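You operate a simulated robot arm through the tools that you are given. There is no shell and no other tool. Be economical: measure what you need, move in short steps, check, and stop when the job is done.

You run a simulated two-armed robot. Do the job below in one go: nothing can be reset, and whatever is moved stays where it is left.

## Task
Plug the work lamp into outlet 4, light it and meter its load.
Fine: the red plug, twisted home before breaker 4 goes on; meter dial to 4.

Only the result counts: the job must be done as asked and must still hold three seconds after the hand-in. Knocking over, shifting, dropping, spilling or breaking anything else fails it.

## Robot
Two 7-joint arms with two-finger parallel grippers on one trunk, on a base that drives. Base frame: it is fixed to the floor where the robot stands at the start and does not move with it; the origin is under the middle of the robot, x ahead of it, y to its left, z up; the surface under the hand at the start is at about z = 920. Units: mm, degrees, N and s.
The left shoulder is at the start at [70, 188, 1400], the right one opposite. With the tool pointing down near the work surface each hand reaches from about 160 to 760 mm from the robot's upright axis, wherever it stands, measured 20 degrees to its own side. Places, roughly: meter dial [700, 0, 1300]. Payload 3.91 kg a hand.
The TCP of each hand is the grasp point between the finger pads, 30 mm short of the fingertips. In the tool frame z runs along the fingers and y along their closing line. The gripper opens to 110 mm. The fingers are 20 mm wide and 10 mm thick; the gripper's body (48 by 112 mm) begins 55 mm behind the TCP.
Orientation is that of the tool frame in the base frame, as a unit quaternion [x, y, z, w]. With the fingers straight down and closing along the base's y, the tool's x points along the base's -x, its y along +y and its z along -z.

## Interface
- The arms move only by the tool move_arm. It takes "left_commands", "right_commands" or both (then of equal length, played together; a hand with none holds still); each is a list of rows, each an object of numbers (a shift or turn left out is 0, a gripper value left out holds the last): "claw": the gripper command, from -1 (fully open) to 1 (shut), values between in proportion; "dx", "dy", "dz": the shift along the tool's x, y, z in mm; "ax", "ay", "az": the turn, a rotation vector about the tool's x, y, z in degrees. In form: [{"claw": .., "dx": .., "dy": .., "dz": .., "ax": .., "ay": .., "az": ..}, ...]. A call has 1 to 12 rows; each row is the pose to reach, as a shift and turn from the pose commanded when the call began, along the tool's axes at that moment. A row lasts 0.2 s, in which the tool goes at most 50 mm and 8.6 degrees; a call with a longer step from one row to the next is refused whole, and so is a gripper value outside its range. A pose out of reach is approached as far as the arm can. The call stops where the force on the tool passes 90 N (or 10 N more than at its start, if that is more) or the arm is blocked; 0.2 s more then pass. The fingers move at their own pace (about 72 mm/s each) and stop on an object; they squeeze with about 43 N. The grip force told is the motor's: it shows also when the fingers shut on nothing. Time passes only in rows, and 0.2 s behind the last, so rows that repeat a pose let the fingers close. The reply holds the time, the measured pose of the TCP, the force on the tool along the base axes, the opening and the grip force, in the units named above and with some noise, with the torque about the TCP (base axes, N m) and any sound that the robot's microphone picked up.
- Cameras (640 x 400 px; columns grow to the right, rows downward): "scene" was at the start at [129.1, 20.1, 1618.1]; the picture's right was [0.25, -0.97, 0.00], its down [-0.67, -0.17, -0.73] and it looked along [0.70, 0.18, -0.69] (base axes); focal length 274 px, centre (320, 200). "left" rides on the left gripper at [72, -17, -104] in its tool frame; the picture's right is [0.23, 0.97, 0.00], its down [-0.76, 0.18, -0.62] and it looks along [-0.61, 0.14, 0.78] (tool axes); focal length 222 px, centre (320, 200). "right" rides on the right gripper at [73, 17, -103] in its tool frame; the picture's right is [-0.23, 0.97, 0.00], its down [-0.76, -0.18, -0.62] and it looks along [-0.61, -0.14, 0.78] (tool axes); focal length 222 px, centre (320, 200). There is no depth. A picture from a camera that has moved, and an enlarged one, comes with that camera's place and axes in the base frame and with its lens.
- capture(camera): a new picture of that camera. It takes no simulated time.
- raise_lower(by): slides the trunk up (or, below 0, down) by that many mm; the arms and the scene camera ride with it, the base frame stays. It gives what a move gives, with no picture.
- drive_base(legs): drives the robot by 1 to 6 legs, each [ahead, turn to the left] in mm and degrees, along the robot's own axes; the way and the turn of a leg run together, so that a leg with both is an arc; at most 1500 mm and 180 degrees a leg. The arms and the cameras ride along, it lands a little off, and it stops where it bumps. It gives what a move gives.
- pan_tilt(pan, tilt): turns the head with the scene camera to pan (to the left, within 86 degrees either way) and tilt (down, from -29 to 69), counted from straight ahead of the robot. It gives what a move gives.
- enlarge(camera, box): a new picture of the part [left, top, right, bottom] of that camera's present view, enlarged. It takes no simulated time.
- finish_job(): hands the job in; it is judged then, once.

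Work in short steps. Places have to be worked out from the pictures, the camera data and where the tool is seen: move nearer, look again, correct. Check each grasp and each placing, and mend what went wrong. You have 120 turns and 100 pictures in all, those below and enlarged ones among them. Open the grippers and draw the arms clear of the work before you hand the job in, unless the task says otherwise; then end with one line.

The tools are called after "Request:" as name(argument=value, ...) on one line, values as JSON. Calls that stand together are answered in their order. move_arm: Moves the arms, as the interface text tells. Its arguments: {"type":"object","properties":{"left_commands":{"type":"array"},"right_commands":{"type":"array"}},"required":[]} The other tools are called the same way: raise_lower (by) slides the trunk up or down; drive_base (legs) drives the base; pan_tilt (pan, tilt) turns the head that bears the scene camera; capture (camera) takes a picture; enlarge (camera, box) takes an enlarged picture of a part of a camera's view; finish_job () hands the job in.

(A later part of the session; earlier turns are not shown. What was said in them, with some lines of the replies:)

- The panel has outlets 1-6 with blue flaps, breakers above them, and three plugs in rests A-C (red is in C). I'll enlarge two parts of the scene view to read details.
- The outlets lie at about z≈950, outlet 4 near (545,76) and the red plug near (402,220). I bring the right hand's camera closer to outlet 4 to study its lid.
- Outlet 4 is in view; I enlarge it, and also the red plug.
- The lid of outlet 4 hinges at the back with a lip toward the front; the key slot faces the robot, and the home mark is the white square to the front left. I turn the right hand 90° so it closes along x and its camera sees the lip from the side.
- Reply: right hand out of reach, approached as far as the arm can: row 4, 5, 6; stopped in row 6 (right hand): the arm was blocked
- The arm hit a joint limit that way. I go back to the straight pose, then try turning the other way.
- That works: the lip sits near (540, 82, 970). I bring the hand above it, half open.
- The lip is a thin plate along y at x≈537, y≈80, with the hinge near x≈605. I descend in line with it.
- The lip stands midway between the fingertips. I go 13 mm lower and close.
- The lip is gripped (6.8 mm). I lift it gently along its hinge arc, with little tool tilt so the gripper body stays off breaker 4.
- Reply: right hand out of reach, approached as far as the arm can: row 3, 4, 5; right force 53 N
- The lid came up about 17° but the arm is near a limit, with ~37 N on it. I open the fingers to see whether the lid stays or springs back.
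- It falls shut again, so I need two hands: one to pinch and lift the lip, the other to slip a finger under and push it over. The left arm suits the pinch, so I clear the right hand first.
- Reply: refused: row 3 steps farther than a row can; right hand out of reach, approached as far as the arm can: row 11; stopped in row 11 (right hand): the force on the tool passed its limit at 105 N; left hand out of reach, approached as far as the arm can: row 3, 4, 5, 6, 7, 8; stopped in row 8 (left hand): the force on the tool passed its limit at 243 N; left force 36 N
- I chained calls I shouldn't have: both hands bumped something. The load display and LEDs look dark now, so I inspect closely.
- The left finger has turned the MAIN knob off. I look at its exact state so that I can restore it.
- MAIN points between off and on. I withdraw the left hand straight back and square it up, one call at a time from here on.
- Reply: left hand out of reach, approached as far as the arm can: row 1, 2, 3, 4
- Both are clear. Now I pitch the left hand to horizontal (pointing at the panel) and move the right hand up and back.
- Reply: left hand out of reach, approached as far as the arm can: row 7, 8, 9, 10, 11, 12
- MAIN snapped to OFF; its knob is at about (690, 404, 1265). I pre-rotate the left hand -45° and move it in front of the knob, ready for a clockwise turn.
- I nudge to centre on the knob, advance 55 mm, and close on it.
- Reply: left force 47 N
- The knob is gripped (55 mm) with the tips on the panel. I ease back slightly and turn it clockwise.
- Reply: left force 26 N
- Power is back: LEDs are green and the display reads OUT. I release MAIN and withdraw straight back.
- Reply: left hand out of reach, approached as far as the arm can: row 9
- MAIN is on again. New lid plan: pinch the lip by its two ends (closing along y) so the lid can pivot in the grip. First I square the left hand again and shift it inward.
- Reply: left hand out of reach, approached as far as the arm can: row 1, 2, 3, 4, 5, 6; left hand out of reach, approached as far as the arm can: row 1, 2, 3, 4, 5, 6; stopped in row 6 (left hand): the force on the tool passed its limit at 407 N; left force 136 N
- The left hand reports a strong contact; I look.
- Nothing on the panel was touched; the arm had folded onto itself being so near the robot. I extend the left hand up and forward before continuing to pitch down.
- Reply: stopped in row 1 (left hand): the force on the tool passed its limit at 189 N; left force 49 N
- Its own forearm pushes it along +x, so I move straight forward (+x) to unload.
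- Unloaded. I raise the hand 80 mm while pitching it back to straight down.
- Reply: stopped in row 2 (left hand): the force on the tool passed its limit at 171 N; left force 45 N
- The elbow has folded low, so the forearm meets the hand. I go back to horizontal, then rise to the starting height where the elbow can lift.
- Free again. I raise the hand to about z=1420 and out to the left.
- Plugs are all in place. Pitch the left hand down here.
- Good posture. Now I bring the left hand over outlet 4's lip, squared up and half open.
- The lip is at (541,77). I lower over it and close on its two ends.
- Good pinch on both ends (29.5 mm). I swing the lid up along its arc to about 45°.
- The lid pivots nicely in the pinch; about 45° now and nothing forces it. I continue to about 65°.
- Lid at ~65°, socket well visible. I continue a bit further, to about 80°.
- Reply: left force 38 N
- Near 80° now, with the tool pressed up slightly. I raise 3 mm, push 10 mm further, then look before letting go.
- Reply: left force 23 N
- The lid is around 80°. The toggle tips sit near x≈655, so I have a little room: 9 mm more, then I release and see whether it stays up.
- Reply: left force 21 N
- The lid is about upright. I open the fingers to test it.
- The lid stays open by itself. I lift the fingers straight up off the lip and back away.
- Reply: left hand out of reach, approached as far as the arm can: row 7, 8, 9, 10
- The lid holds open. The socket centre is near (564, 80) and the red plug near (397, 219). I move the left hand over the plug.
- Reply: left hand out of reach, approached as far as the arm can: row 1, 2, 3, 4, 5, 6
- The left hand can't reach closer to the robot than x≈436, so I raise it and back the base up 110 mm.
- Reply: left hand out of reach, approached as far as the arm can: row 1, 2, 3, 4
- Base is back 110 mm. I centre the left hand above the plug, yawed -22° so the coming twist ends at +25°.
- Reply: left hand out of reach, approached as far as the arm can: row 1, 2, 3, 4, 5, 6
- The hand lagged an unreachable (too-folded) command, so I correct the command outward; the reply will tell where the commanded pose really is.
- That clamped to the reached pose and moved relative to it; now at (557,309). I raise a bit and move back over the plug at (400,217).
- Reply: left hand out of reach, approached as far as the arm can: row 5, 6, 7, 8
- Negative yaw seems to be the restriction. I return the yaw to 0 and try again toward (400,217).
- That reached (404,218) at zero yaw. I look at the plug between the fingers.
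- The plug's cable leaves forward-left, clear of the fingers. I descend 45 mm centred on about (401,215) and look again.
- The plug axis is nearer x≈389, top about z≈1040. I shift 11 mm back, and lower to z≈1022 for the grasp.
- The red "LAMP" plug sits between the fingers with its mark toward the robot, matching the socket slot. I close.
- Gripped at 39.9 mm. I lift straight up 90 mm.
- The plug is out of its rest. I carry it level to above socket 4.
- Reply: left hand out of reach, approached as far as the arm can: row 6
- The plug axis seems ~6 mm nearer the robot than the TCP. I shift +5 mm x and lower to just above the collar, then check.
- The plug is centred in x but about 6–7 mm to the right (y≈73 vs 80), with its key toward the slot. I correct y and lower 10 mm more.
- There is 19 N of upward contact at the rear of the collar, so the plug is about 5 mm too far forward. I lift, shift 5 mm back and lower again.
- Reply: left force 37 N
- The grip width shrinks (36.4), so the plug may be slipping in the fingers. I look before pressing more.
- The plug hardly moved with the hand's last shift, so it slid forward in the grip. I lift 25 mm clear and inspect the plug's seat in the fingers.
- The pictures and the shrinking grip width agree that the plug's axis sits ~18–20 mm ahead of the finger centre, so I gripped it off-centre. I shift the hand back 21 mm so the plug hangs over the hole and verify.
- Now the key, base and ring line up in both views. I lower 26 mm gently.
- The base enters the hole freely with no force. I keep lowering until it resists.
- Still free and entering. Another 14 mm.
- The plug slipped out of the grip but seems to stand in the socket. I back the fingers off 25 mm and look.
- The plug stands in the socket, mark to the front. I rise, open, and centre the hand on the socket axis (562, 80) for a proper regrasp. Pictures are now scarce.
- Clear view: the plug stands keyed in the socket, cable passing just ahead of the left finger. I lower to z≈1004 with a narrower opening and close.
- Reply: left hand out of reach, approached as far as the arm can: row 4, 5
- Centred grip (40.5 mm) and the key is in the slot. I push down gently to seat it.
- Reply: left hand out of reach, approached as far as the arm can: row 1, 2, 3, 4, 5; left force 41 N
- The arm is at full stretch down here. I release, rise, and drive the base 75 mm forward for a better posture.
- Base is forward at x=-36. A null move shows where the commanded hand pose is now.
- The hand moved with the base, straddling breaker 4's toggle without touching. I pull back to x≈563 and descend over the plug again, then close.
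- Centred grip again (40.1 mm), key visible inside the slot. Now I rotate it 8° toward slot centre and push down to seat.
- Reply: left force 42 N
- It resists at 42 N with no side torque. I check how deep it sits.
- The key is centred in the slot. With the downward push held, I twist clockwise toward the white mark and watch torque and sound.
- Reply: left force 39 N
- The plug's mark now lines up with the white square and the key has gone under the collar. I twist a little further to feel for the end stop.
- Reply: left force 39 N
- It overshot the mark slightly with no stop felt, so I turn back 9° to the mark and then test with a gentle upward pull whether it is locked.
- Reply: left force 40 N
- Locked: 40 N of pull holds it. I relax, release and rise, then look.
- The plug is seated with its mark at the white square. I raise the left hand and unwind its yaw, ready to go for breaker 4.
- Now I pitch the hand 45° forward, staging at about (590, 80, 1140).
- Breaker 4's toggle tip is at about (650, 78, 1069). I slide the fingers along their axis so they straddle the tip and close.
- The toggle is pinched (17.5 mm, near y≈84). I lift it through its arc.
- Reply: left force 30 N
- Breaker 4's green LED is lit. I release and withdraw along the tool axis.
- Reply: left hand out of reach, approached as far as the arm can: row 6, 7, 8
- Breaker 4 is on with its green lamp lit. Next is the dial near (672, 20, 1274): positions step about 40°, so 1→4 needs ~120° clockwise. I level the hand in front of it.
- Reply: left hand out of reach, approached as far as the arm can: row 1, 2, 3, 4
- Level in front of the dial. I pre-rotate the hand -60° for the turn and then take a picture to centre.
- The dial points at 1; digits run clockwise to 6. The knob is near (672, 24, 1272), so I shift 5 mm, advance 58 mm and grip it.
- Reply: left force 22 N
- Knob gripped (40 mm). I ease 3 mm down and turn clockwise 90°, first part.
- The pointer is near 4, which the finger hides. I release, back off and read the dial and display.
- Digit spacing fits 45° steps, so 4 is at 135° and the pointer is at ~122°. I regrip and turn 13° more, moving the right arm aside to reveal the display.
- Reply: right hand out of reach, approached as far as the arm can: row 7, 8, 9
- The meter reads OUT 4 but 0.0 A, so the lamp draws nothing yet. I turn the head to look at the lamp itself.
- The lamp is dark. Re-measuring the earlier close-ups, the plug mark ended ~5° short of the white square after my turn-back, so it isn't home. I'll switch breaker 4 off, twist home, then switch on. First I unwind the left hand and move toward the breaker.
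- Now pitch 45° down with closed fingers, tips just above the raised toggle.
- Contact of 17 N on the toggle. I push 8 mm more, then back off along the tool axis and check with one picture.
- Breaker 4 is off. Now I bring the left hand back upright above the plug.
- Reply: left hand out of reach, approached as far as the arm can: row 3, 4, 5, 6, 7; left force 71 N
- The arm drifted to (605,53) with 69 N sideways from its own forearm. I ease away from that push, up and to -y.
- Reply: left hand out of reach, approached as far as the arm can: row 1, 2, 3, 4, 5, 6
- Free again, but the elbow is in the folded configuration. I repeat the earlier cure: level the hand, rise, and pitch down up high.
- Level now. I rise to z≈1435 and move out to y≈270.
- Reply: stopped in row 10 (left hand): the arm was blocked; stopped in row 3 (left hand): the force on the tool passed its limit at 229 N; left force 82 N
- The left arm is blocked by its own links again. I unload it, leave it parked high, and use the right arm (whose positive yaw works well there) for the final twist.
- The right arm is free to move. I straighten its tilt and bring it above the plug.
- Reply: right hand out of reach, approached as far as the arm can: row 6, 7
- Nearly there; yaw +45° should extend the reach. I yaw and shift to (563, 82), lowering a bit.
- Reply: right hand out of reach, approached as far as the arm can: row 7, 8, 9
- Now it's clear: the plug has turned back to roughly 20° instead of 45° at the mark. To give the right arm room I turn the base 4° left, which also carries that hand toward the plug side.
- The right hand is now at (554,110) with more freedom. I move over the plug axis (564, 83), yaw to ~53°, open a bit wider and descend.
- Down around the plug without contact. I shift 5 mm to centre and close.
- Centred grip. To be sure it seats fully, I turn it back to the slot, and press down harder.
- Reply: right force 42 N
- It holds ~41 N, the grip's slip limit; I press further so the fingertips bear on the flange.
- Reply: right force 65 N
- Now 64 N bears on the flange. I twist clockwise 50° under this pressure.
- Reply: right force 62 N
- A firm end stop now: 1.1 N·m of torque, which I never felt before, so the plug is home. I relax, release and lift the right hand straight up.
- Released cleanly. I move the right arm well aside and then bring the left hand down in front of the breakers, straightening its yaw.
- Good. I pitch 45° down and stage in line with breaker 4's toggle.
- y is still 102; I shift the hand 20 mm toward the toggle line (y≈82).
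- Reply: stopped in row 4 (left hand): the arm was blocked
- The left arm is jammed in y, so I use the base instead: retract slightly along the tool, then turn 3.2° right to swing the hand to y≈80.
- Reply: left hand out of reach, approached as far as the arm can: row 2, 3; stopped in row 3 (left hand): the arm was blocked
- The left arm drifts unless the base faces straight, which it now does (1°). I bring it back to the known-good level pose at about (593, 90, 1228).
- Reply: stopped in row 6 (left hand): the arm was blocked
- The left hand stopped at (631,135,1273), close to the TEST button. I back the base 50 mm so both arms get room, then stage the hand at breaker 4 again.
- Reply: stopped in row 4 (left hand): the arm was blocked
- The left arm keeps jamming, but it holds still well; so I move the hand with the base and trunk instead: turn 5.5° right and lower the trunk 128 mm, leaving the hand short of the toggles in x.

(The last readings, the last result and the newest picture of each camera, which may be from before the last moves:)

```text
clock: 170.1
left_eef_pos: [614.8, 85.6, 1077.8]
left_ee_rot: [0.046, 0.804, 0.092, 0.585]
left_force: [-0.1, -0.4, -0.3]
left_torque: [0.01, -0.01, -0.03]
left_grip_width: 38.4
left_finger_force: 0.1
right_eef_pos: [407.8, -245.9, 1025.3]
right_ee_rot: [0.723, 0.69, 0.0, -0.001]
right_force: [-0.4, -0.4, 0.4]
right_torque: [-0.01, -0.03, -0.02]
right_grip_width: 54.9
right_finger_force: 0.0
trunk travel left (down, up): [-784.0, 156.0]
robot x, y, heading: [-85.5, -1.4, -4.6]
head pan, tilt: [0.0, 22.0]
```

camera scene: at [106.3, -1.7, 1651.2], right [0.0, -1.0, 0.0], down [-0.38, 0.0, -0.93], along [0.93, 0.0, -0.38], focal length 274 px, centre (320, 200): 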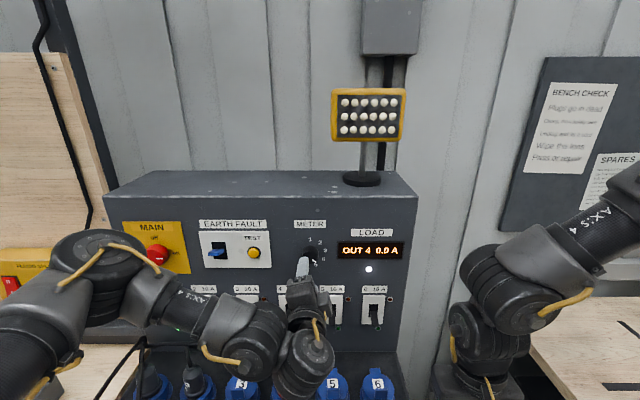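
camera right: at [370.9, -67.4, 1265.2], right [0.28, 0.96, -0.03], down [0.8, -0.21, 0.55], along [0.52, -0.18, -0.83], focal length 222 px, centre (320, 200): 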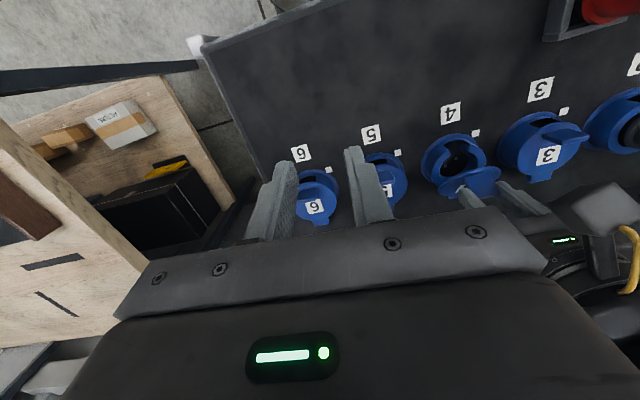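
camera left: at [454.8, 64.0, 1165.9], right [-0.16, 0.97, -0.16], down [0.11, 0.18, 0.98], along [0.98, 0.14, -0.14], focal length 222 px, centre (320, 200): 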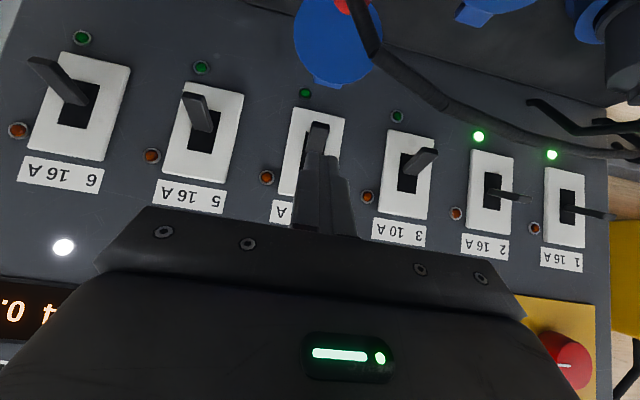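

The hand is at (615, 86, 1078), right in line. I drive forward 27 mm so the fingers straddle the toggle, and close.

Request:
drive_base(legs=[[27, 0]])

Request:
move_arm(left_commands=[{"claw": 1}, {"claw": 1}, {"claw": 1}, {"claw": 1}])

```text
clock: 170.9
left_eef_pos: [635.3, 82.9, 1083.9]
left_ee_rot: [0.045, 0.803, 0.092, 0.587]
left_force: [-0.6, 0.8, 1.4]
left_torque: [-0.01, 0.01, -0.01]
left_grip_width: 38.5
left_finger_force: 0.0
right_eef_pos: [429.5, -247.2, 1028.7]
right_ee_rot: [0.724, 0.69, 0.002, 0.002]
right_force: [-0.9, -0.1, 0.3]
right_torque: [0.0, -0.05, -0.01]
right_grip_width: 54.8
right_finger_force: 0.0
trunk travel left (down, up): [-784.0, 156.0]
robot x, y, heading: [-56.8, -3.5, -4.2]
head pan, tilt: [0.0, 22.0]
```

```text
clock: 171.9
left_eef_pos: [643.8, 80.2, 1077.2]
left_ee_rot: [0.046, 0.804, 0.092, 0.585]
left_force: [16.6, -12.5, -1.3]
left_torque: [-0.75, 0.15, 0.62]
left_grip_width: 19.3
left_finger_force: 44.9
right_eef_pos: [435.9, -249.1, 1023.3]
right_ee_rot: [0.723, 0.691, 0.0, -0.003]
right_force: [-0.2, -0.4, 1.0]
right_torque: [0.01, -0.05, 0.03]
right_grip_width: 55.1
right_finger_force: 0.1
trunk travel left (down, up): [-784.0, 156.0]
robot x, y, heading: [-54.3, -7.4, -4.4]
head pan, tilt: [0.0, 22.0]
```

The toggle is pinched (19 mm). I raise the trunk 40 mm to flip it up, then release.

Request:
raise_lower(by=40)

Request:
move_arm(left_commands=[{"claw": 0.2}, {"claw": 0.2}, {"claw": 0.2}, {"claw": 0.2}])

Request:
drive_base(legs=[[-130, 0]])

Request:
pan_tilt(pan=4, tilt=28)

Request:
capture(camera="scene")

```text
clock: 172.7
left_eef_pos: [640.3, 87.8, 1124.8]
left_ee_rot: [0.042, 0.801, 0.091, 0.591]
left_force: [0.1, -0.2, 1.3]
left_torque: [0.0, 0.0, -0.04]
left_grip_width: 0.0
left_finger_force: 37.6
right_eef_pos: [432.5, -245.1, 1068.3]
right_ee_rot: [0.722, 0.691, 0.001, 0.001]
right_force: [-0.9, 0.0, 0.5]
right_torque: [-0.05, -0.03, 0.0]
right_grip_width: 54.8
right_finger_force: 0.0
trunk travel left (down, up): [-824.0, 116.0]
robot x, y, heading: [-58.7, -2.1, -4.2]
head pan, tilt: [0.0, 22.0]
```

```text
clock: 173.7
left_eef_pos: [640.4, 81.8, 1118.2]
left_ee_rot: [0.047, 0.804, 0.092, 0.585]
left_force: [1.0, -0.7, -1.1]
left_torque: [0.02, -0.01, 0.02]
left_grip_width: 44.0
left_finger_force: 0.0
right_eef_pos: [434.7, -248.6, 1064.6]
right_ee_rot: [0.723, 0.691, 0.001, -0.001]
right_force: [-0.2, 0.0, -0.1]
right_torque: [0.03, 0.0, 0.01]
right_grip_width: 55.1
right_finger_force: 0.2
trunk travel left (down, up): [-824.0, 116.0]
robot x, y, heading: [-57.9, -5.9, -4.2]
head pan, tilt: [0.0, 22.0]
```

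```text
clock: 175.0
left_eef_pos: [514.9, 92.3, 1117.4]
left_ee_rot: [0.047, 0.804, 0.092, 0.585]
left_force: [0.8, -0.4, 0.4]
left_torque: [0.0, 0.0, -0.03]
left_grip_width: 43.9
left_finger_force: 0.0
right_eef_pos: [305.4, -238.6, 1066.7]
right_ee_rot: [0.723, 0.69, 0.001, -0.001]
right_force: [-0.6, -0.4, 0.5]
right_torque: [0.01, 0.04, -0.01]
right_grip_width: 55.1
right_finger_force: 0.0
trunk travel left (down, up): [-824.0, 116.0]
robot x, y, heading: [-188.6, 8.7, -4.5]
head pan, tilt: [0.0, 22.0]
```

```text
clock: 175.7
left_eef_pos: [513.3, 92.7, 1118.6]
left_ee_rot: [0.046, 0.804, 0.093, 0.585]
left_force: [-0.9, 0.3, 0.2]
left_torque: [-0.01, 0.0, -0.03]
left_grip_width: 44.3
left_finger_force: 0.0
right_eef_pos: [304.9, -238.9, 1065.5]
right_ee_rot: [0.723, 0.691, 0.001, -0.001]
right_force: [-0.5, -0.1, 1.0]
right_torque: [0.02, -0.03, -0.01]
right_grip_width: 55.0
right_finger_force: 0.0
trunk travel left (down, up): [-824.0, 116.0]
robot x, y, heading: [-186.3, 4.6, -4.5]
head pan, tilt: [4.0, 28.0]
```

```text
0 pictures are left
camera scene: at [-47.2, 0.4, 1555.7], right [-0.01, -1.0, 0.0], down [-0.47, 0.0, -0.88], along [0.88, -0.01, -0.47], focal length 274 px, centre (320, 200)
```

scene: 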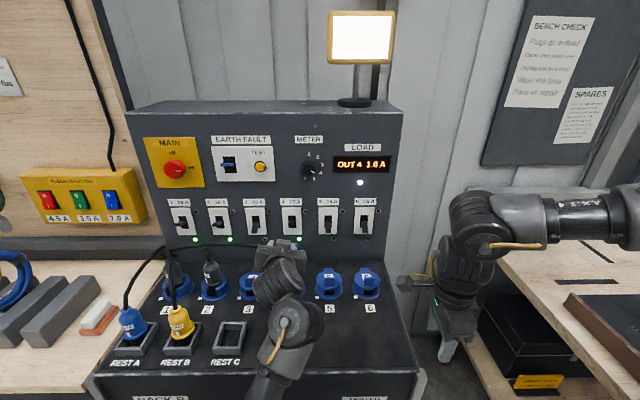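

The lamp is lit and the meter reads OUT 4 with load current. I raise the trunk and back away so both open hands are clear.

Request:
raise_lower(by=70)

Request:
drive_base(legs=[[-200, 0]])

```text
clock: 176.8
left_eef_pos: [512.3, 92.7, 1188.5]
left_ee_rot: [0.046, 0.804, 0.093, 0.585]
left_force: [-0.6, -0.5, 0.4]
left_torque: [0.0, 0.01, -0.05]
left_grip_width: 44.0
left_finger_force: 0.0
right_eef_pos: [305.5, -238.3, 1136.1]
right_ee_rot: [0.724, 0.69, 0.001, -0.001]
right_force: [0.5, 0.4, 0.0]
right_torque: [0.0, -0.04, -0.01]
right_grip_width: 55.0
right_finger_force: 0.0
trunk travel left (down, up): [-894.0, 46.0]
robot x, y, heading: [-184.8, 8.3, -4.5]
head pan, tilt: [4.0, 28.0]
```

```text
clock: 178.3
left_eef_pos: [317.5, 107.4, 1186.1]
left_ee_rot: [0.048, 0.805, 0.092, 0.584]
left_force: [-1.1, -0.6, -0.7]
left_torque: [-0.02, -0.01, -0.01]
left_grip_width: 43.7
left_finger_force: 0.0
right_eef_pos: [109.0, -224.1, 1134.4]
right_ee_rot: [0.725, 0.689, -0.001, -0.002]
right_force: [0.1, -0.3, -0.2]
right_torque: [-0.01, -0.02, 0.01]
right_grip_width: 55.0
right_finger_force: 0.1
trunk travel left (down, up): [-894.0, 46.0]
robot x, y, heading: [-386.6, 23.1, -4.7]
head pan, tilt: [4.0, 28.0]
```

Both hands are open and well clear, so I hand the job in.

Request:
finish_job()

```text
The job is handed in.
```

The work lamp is plugged into outlet 4 with the red plug twisted home, breaker 4 is on and the lamp is lit, and the meter dial is at 4 showing about 1 A. Two slips along the way: I knocked MAIN off and turned it back on, and I first switched breaker 4 on before the plug was fully home, so I switched it off, twisted the plug to its stop and switched it on again.
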